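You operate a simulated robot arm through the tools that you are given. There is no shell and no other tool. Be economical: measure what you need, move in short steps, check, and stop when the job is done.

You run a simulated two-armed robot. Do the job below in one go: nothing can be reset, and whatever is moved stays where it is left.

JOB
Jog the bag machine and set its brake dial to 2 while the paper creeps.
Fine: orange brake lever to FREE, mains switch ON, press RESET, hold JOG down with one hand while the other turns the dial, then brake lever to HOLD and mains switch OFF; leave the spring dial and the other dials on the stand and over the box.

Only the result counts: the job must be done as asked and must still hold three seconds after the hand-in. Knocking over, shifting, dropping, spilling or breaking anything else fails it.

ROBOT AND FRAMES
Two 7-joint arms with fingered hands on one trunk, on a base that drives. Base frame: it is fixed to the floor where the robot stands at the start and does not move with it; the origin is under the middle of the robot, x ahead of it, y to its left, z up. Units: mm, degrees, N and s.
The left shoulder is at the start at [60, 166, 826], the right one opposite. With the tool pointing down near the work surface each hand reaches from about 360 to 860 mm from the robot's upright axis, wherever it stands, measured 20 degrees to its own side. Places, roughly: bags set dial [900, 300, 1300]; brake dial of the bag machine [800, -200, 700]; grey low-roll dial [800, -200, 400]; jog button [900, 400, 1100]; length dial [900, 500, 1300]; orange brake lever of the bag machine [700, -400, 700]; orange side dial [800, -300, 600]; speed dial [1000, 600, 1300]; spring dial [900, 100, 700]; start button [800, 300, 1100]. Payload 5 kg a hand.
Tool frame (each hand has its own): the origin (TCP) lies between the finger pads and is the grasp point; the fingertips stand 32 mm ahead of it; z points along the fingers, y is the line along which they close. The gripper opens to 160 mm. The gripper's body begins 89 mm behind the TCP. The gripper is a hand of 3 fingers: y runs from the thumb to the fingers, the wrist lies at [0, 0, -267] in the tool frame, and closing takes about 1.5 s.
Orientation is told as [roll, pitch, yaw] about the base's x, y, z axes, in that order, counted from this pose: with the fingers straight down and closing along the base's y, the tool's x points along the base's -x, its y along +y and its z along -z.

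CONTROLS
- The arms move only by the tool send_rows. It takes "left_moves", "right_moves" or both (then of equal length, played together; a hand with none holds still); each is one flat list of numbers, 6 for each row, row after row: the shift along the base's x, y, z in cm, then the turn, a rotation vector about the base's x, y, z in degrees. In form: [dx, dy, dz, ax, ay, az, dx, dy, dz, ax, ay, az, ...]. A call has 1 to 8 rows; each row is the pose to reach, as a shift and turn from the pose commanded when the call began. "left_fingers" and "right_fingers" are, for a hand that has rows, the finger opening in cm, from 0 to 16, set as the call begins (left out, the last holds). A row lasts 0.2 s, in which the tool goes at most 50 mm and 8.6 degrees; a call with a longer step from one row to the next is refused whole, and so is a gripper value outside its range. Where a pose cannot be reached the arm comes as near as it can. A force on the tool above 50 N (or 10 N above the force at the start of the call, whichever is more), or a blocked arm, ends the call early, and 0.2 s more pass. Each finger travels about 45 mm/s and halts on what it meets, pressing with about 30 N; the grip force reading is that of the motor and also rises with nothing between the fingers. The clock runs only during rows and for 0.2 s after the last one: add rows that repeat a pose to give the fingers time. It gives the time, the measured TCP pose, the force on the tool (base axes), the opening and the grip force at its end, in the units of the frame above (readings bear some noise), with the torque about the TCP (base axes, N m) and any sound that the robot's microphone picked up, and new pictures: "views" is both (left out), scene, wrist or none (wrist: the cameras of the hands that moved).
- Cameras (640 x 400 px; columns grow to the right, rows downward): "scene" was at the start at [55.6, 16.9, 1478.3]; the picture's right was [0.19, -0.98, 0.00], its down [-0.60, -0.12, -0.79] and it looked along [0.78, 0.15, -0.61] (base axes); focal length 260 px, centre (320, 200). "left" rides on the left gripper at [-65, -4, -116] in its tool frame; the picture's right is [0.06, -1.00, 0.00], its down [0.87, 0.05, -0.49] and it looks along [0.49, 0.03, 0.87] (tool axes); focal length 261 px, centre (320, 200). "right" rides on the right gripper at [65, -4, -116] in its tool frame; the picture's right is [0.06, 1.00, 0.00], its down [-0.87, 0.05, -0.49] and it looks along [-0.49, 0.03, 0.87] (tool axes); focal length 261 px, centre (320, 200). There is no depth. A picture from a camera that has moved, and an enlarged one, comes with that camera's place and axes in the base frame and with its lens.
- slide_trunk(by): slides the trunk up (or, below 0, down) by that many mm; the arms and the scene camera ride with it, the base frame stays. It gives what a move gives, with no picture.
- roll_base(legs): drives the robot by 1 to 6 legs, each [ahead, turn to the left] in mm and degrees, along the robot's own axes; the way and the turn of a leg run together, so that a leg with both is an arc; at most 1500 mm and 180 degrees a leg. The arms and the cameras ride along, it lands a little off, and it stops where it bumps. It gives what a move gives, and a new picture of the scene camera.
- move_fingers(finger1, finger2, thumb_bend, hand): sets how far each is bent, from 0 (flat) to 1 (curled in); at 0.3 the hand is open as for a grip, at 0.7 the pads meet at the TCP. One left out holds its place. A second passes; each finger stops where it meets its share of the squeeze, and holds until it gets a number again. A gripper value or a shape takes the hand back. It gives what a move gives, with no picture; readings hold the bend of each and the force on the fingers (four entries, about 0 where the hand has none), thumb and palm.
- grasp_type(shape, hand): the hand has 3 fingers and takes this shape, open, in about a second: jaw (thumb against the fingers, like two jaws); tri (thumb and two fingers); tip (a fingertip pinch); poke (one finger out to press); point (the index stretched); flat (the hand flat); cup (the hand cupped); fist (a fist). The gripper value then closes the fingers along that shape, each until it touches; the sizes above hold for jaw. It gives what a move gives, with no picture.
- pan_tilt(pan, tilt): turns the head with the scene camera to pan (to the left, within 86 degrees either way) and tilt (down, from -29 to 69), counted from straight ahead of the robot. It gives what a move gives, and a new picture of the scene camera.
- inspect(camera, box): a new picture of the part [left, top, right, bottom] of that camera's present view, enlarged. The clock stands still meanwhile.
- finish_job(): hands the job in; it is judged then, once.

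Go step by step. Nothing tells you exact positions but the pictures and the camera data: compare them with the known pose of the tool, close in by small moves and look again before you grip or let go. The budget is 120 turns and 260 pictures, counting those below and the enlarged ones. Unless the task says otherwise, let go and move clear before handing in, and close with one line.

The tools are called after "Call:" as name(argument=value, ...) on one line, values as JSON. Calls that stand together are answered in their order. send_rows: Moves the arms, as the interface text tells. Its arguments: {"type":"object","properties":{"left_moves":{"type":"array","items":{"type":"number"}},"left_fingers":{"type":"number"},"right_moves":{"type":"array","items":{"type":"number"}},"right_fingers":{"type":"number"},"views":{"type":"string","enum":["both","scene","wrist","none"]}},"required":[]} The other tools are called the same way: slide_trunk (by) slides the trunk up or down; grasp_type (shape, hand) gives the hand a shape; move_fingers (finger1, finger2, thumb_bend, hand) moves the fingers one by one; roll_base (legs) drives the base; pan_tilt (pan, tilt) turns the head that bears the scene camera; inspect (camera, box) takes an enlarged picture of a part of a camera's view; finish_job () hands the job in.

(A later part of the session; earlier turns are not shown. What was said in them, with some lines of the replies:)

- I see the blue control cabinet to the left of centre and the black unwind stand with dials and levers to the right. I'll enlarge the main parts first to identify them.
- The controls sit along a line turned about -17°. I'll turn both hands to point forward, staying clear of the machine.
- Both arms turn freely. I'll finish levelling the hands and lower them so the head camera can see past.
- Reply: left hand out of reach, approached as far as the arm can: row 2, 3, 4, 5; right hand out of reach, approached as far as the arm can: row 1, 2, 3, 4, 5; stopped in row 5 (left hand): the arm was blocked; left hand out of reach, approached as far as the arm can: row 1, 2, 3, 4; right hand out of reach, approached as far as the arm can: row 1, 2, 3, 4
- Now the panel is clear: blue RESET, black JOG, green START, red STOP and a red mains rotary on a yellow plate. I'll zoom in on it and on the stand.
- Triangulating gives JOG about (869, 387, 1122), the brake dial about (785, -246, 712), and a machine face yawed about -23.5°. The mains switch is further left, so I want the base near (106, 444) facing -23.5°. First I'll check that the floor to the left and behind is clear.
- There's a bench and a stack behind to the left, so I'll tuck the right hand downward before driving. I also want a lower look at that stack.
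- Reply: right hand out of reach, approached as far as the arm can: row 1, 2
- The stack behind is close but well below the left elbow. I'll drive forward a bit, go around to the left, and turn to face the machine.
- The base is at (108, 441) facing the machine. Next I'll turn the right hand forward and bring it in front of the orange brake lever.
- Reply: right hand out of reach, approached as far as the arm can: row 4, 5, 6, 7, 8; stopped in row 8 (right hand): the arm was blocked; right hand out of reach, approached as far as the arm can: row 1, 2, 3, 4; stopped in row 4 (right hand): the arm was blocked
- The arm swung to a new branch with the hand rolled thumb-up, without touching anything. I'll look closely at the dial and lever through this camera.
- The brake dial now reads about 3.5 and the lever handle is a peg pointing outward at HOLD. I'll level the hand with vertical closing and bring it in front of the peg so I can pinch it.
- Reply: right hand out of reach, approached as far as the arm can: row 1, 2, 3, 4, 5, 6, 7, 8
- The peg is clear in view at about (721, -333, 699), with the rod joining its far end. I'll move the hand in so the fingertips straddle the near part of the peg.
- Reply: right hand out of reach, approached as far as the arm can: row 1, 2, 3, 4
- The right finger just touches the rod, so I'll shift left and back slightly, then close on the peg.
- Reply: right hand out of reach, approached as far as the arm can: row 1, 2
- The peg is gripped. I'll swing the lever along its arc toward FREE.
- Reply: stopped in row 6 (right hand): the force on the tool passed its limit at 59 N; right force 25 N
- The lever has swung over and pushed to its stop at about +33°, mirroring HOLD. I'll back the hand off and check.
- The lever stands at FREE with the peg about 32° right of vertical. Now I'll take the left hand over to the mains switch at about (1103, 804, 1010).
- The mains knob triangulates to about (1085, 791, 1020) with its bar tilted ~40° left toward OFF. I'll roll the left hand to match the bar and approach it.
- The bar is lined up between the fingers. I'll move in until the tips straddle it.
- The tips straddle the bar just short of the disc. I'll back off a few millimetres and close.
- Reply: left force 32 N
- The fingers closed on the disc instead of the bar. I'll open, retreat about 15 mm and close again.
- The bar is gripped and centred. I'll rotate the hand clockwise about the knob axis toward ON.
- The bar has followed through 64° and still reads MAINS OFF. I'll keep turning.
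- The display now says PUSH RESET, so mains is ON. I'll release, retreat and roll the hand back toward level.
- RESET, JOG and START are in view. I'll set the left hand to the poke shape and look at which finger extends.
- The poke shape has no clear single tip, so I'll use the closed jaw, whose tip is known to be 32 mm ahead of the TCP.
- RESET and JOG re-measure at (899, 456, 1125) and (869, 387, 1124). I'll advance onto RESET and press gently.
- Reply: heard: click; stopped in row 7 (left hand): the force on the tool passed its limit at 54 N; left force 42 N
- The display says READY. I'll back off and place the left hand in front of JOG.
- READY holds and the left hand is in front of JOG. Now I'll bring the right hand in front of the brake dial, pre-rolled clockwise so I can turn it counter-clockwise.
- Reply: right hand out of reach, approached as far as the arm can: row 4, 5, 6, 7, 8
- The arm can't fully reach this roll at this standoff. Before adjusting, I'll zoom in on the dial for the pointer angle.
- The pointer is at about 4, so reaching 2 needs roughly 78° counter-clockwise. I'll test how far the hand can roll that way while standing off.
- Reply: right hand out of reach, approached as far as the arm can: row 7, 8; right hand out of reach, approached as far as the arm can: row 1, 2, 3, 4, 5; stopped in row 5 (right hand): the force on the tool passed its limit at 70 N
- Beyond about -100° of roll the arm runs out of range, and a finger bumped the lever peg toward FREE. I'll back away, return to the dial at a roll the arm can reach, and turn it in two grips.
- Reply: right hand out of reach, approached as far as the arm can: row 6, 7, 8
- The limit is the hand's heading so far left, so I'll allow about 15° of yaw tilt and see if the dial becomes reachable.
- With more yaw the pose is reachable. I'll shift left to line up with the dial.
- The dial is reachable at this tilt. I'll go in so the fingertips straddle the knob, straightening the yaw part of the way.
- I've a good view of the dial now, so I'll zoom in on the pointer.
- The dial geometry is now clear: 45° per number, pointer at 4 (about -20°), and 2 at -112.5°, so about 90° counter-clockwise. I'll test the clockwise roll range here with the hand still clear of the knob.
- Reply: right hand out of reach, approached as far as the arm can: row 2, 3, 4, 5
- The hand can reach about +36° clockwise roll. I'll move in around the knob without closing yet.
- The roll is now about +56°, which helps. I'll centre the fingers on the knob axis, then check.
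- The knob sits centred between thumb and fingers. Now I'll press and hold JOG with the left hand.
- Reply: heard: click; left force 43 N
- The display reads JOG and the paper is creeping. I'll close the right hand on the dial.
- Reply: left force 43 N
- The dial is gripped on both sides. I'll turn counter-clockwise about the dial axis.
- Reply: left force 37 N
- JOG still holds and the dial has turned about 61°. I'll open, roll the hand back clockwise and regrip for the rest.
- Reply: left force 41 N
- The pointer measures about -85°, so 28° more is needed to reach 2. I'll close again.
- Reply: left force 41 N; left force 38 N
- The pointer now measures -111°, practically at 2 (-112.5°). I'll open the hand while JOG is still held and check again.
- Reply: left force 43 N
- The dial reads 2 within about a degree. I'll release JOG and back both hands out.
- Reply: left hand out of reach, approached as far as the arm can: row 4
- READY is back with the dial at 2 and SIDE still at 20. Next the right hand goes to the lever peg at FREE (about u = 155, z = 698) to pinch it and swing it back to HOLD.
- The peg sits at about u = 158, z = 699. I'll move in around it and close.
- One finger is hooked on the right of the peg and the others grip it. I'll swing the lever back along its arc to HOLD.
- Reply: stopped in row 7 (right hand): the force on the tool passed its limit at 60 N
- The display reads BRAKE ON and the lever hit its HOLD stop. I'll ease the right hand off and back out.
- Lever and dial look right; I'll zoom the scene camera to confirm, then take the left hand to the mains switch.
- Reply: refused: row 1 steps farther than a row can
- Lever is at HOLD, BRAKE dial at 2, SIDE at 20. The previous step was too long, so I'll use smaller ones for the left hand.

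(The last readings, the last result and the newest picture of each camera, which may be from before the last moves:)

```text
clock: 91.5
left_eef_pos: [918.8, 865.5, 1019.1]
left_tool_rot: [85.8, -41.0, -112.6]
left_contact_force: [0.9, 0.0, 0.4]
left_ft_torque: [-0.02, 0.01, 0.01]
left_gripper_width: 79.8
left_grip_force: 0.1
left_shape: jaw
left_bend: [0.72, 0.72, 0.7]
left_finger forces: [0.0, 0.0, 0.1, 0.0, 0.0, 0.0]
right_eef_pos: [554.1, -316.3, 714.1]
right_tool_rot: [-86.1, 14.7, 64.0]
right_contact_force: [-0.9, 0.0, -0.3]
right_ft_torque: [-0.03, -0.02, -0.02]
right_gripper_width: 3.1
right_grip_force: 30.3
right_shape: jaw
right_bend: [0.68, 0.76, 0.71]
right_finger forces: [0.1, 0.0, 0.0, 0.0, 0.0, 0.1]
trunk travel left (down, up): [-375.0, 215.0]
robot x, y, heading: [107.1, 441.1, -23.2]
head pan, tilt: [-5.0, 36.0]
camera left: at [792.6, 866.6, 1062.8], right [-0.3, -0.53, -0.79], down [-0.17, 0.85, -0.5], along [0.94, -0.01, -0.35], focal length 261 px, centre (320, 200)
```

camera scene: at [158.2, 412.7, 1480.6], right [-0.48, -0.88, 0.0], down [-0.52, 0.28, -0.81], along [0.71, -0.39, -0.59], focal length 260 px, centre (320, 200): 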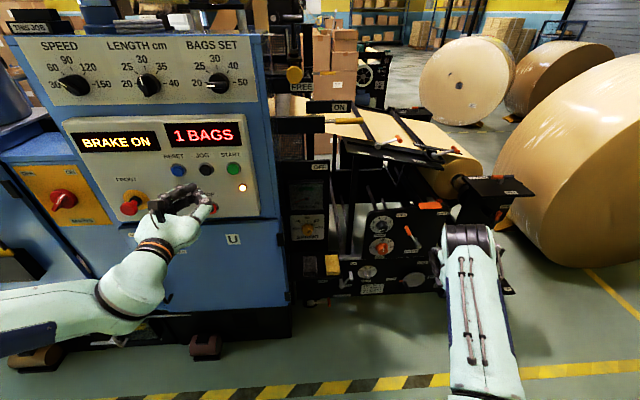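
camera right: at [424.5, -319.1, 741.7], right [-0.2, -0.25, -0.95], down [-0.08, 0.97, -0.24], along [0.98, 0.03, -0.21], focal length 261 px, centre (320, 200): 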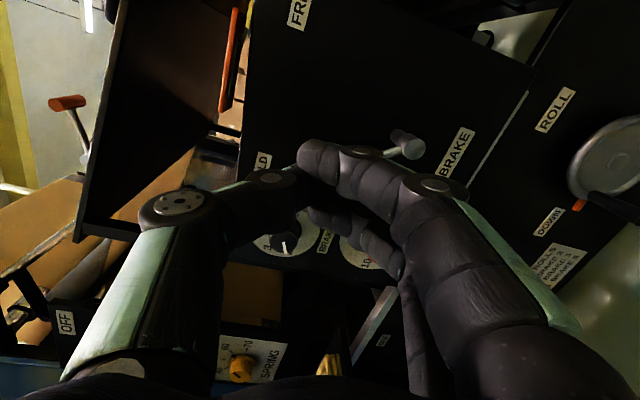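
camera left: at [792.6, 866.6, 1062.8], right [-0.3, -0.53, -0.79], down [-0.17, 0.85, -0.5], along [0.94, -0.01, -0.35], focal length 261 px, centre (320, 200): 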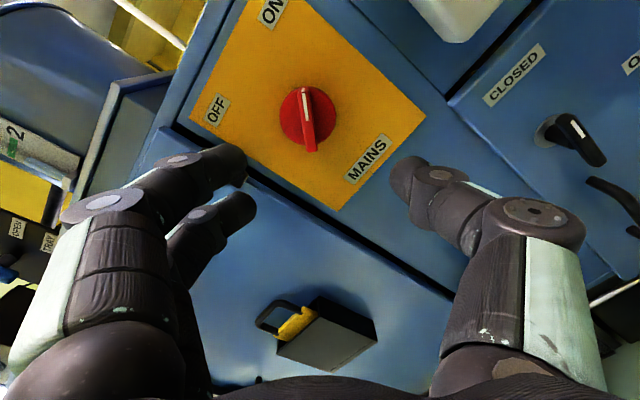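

The switch bar lines up as it did before. I'll go back to the grip position used earlier and close.

Call:
send_rows(left_moves=[3.5, -1.5, 0.1, 0, 0, 0, 7, -3, 0.1, 0, 0, 0, 10, -4.2, 0.1, 0, 0, 0, 12.7, -5.4, 0.1, 0, 0, 0], views="none")

Call:
send_rows(left_moves=[0, 0, 0, 0, 0, 0, 0, 0, 0, 0, 0, 0, 0, 0, 0, 0, 0, 0, 0, 0, 0, 0, 0, 0, 0, 0, 0, 0, 0, 0, 0, 0, 0, 0, 0, 0], left_fingers=0, views="wrist")

```text
clock: 92.5
left_eef_pos: [1045.1, 811.6, 1019.3]
left_tool_rot: [85.7, -41.0, -112.5]
left_contact_force: [-1.2, 0.0, -0.3]
left_ft_torque: [-0.02, 0.0, -0.01]
left_gripper_width: 79.6
left_grip_force: 0.0
left_shape: jaw
left_bend: [0.72, 0.72, 0.7]
left_finger forces: [0.0, 0.0, 0.0, 0.0, 0.0, 0.1]
right_eef_pos: [553.9, -315.3, 713.1]
right_tool_rot: [-86.1, 14.7, 64.0]
right_contact_force: [0.5, -0.9, -0.2]
right_ft_torque: [0.03, 0.02, -0.02]
right_gripper_width: 2.7
right_grip_force: 29.8
right_shape: jaw
right_bend: [0.68, 0.76, 0.71]
right_finger forces: [0.0, 0.1, 0.0, 0.0, 0.1, 0.0]
trunk travel left (down, up): [-375.0, 215.0]
robot x, y, heading: [109.3, 446.6, -23.4]
head pan, tilt: [-5.0, 36.0]
```

```text
clock: 93.9
left_eef_pos: [1045.1, 812.8, 1019.2]
left_tool_rot: [85.7, -41.0, -112.5]
left_contact_force: [2.3, -0.2, 1.4]
left_ft_torque: [-0.02, 0.02, -0.01]
left_gripper_width: 7.7
left_grip_force: 30.2
left_shape: jaw
left_bend: [0.72, 0.71, 0.7]
left_finger forces: [13.4, 13.5, 0.0, 0.0, 24.9, 0.0]
right_eef_pos: [553.5, -315.9, 713.9]
right_tool_rot: [-86.1, 14.6, 64.1]
right_contact_force: [-0.1, -0.2, -0.3]
right_ft_torque: [-0.04, -0.02, 0.02]
right_gripper_width: 2.9
right_grip_force: 29.8
right_shape: jaw
right_bend: [0.68, 0.76, 0.71]
right_finger forces: [0.0, 0.0, 0.0, 0.0, 0.0, 0.0]
trunk travel left (down, up): [-375.0, 215.0]
robot x, y, heading: [109.3, 444.4, -23.4]
head pan, tilt: [-5.0, 36.0]
camera left: at [920.4, 813.3, 1063.7], right [-0.3, -0.53, -0.79], down [-0.18, 0.85, -0.5], along [0.94, -0.01, -0.35], focal length 261 px, centre (320, 200)
```

left: 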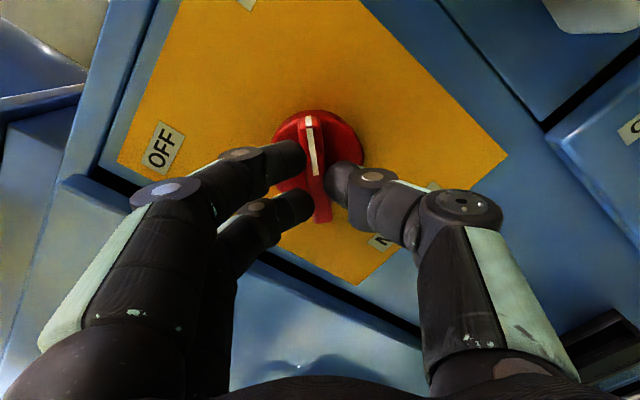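

Gripped again. I'll rotate counter-clockwise back to OFF.

Call:
send_rows(left_moves=[0, 0, 0, -7.34, 3.19, 0, 0, 0, 0, -14.7, 6.4, 0, 0, 0, 0, -22, 9.6, 0, 0, 0, 0, -29.4, 12.8, 0, 0, 0, 0, -36.7, 16, 0, 0, 0, 0, -44, 19.1, 0, 0, 0, 0, -51.4, 22.3, 0, 0, 0, 0, -58.7, 25.5, 0], views="none")

Call:
send_rows(left_moves=[0, 0, 0, -7.34, 3.19, 0, 0, 0, 0, -14.7, 6.4, 0, 0, 0, 0, -22, 9.6, 0, 0, 0, 0, -25.7, 11.2, 0], views="both")

```text
clock: 95.7
left_eef_pos: [1044.5, 811.5, 1019.2]
left_tool_rot: [-90.6, -74.9, 63.6]
left_contact_force: [-1.1, -0.6, -4.4]
left_ft_torque: [0.21, 0.13, -0.06]
left_gripper_width: 7.7
left_grip_force: 30.2
left_shape: jaw
left_bend: [0.71, 0.71, 0.7]
left_finger forces: [12.4, 16.1, 0.0, 0.1, 28.5, 0.1]
right_eef_pos: [553.1, -316.3, 714.3]
right_tool_rot: [-86.2, 14.8, 64.0]
right_contact_force: [-0.1, 0.7, 0.0]
right_ft_torque: [0.01, -0.02, 0.04]
right_gripper_width: 2.9
right_grip_force: 30.1
right_shape: jaw
right_bend: [0.68, 0.76, 0.71]
right_finger forces: [0.1, 0.1, 0.0, 0.0, 0.0, 0.0]
trunk travel left (down, up): [-375.0, 215.0]
robot x, y, heading: [107.0, 437.8, -23.2]
head pan, tilt: [-5.0, 36.0]
```

```text
clock: 96.7
left_eef_pos: [1046.0, 811.9, 1020.5]
left_tool_rot: [-92.7, -46.9, 65.4]
left_contact_force: [-3.2, -3.4, -6.5]
left_ft_torque: [0.09, 0.16, -0.13]
left_gripper_width: 7.4
left_grip_force: 30.5
left_shape: jaw
left_bend: [0.71, 0.71, 0.7]
left_finger forces: [12.8, 16.7, 0.0, 0.0, 27.3, 0.1]
right_eef_pos: [554.4, -316.6, 713.8]
right_tool_rot: [-85.9, 14.8, 64.1]
right_contact_force: [-1.0, 0.0, -0.5]
right_ft_torque: [-0.03, -0.01, 0.0]
right_gripper_width: 3.2
right_grip_force: 30.2
right_shape: jaw
right_bend: [0.68, 0.76, 0.71]
right_finger forces: [0.0, 0.0, 0.0, 0.0, 0.0, 0.0]
trunk travel left (down, up): [-375.0, 215.0]
robot x, y, heading: [108.2, 443.7, -23.5]
head pan, tilt: [-5.0, 36.0]
camera scene: at [158.8, 412.9, 1480.6], right [-0.48, -0.88, 0.0], down [-0.52, 0.28, -0.81], along [0.71, -0.39, -0.59], focal length 260 px, centre (320, 200)
camera left: at [958.4, 901.2, 1064.5], right [-0.36, -0.68, 0.64], down [-0.67, -0.28, -0.69], along [0.65, -0.68, -0.35], focal length 261 px, centre (320, 200)
```

scene: 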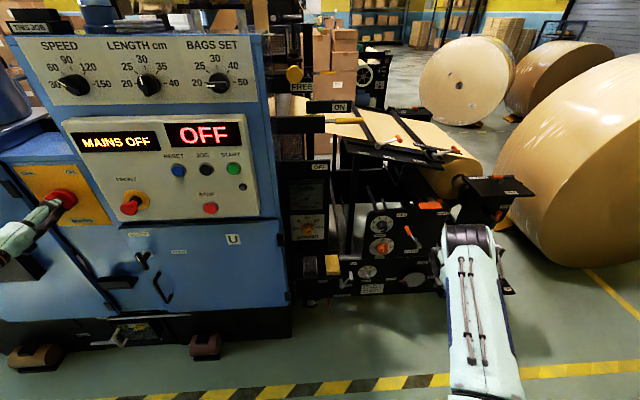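
left: 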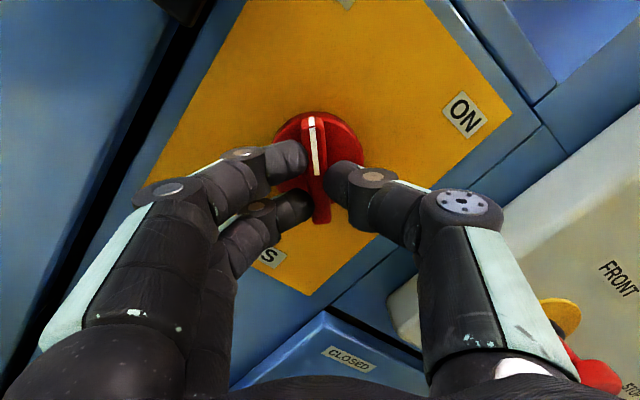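

MAINS OFF and OFF are displayed. I'll release the switch and move clear.

Call:
send_rows(left_moves=[0, 0, 0, 0, 0, 0, 0, 0, 0, 0, 0, 0, 0, 0, 0, 0, 0, 0, -2.5, 1, 0, 0, 0, 0, -6, 2.5, 0, 0, 0, 0, -9.5, 4.1, 0, 0, 0, 0, -13, 5.6, 0, 0, 0, 0], left_fingers=8, views="both")

Call:
inspect(camera="scene", box=[270, 150, 460, 300])

Call:
inspect(camera="scene", box=[350, 195, 430, 245])

```text
clock: 98.3
left_eef_pos: [914.9, 869.4, 1020.7]
left_tool_rot: [-92.8, -47.0, 65.4]
left_contact_force: [-0.1, -0.3, -0.6]
left_ft_torque: [0.03, 0.01, 0.01]
left_gripper_width: 79.4
left_grip_force: 0.0
left_shape: jaw
left_bend: [0.72, 0.72, 0.7]
left_finger forces: [0.1, 0.0, 0.0, 0.0, 0.1, 0.1]
right_eef_pos: [553.7, -315.9, 714.2]
right_tool_rot: [-86.1, 14.7, 64.0]
right_contact_force: [-0.1, 0.2, -0.4]
right_ft_torque: [0.02, 0.0, 0.01]
right_gripper_width: 3.0
right_grip_force: 30.0
right_shape: jaw
right_bend: [0.68, 0.76, 0.71]
right_finger forces: [0.0, 0.1, 0.1, 0.1, 0.0, 0.0]
trunk travel left (down, up): [-375.0, 215.0]
robot x, y, heading: [111.8, 443.8, -23.7]
head pan, tilt: [-5.0, 36.0]
camera scene: at [158.4, 413.1, 1480.7], right [-0.48, -0.88, 0.0], down [-0.52, 0.28, -0.81], along [0.71, -0.39, -0.59], focal length 260 px, centre (320, 200)
camera left: at [827.7, 957.7, 1065.7], right [-0.37, -0.68, 0.63], down [-0.67, -0.28, -0.69], along [0.65, -0.67, -0.35], focal length 261 px, centre (320, 200)
```

scene: 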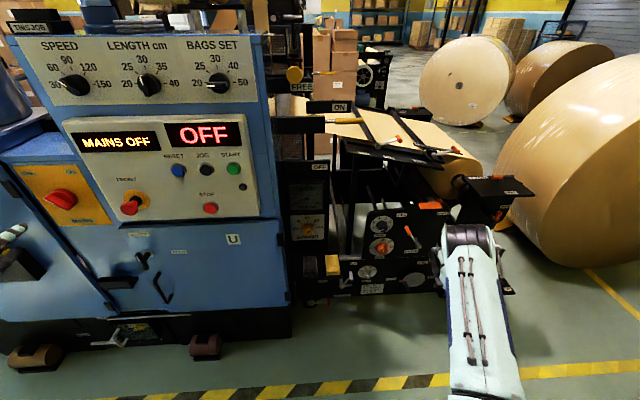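
left: 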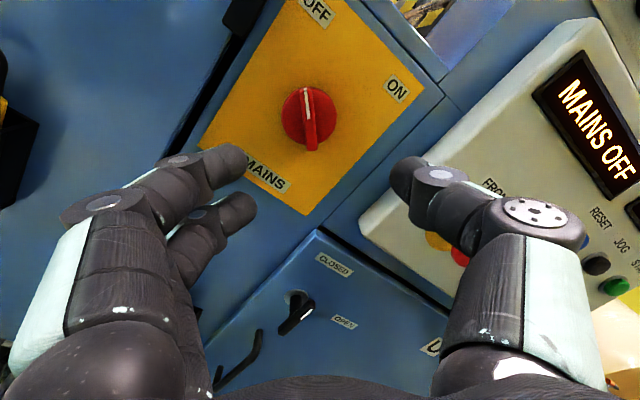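

```text
2.67 times, centred on (365, 225) of scene
camera zoom: at [158.4, 413.1, 1480.7], right [-0.48, -0.88, 0.0], down [-0.52, 0.28, -0.81], along [0.71, -0.39, -0.59], focal length 694 px, centre (200, 133)
```

zoom: 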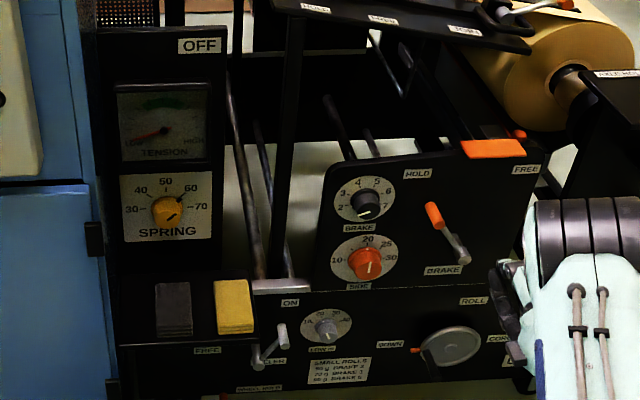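

```text
8.00 times, centred on (390, 220) of scene
camera zoom: at [158.4, 413.1, 1480.7], right [-0.48, -0.88, 0.0], down [-0.52, 0.28, -0.81], along [0.71, -0.39, -0.59], focal length 2084 px, centre (-240, 40)
```

zoom: 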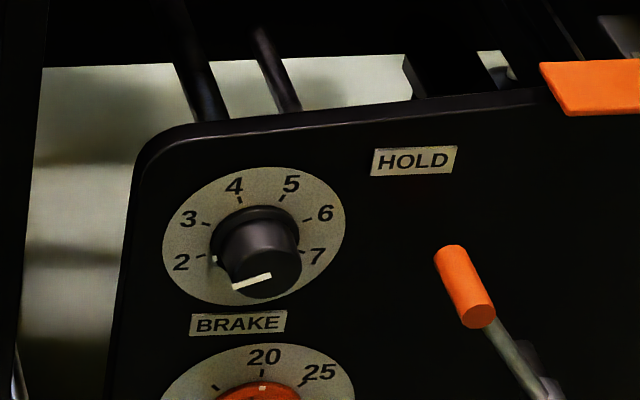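

The brake dial points at 2, the brake lever is at HOLD, the mains are OFF, and both hands are clear. I'll hand in.

Call:
finish_job()

```text
The job is handed in.
```

I jogged the bag machine with the brake lever at FREE and the mains on. While JOG was held and the paper crept, I set the brake dial to 2, measured at about 1° off the mark. The lever is back at HOLD, the mains are off, both hands are clear, and none of the other dials were turned. The job is handed in; I got no verdict back. One finger bumped the brake lever peg once, pushing it further towards FREE.
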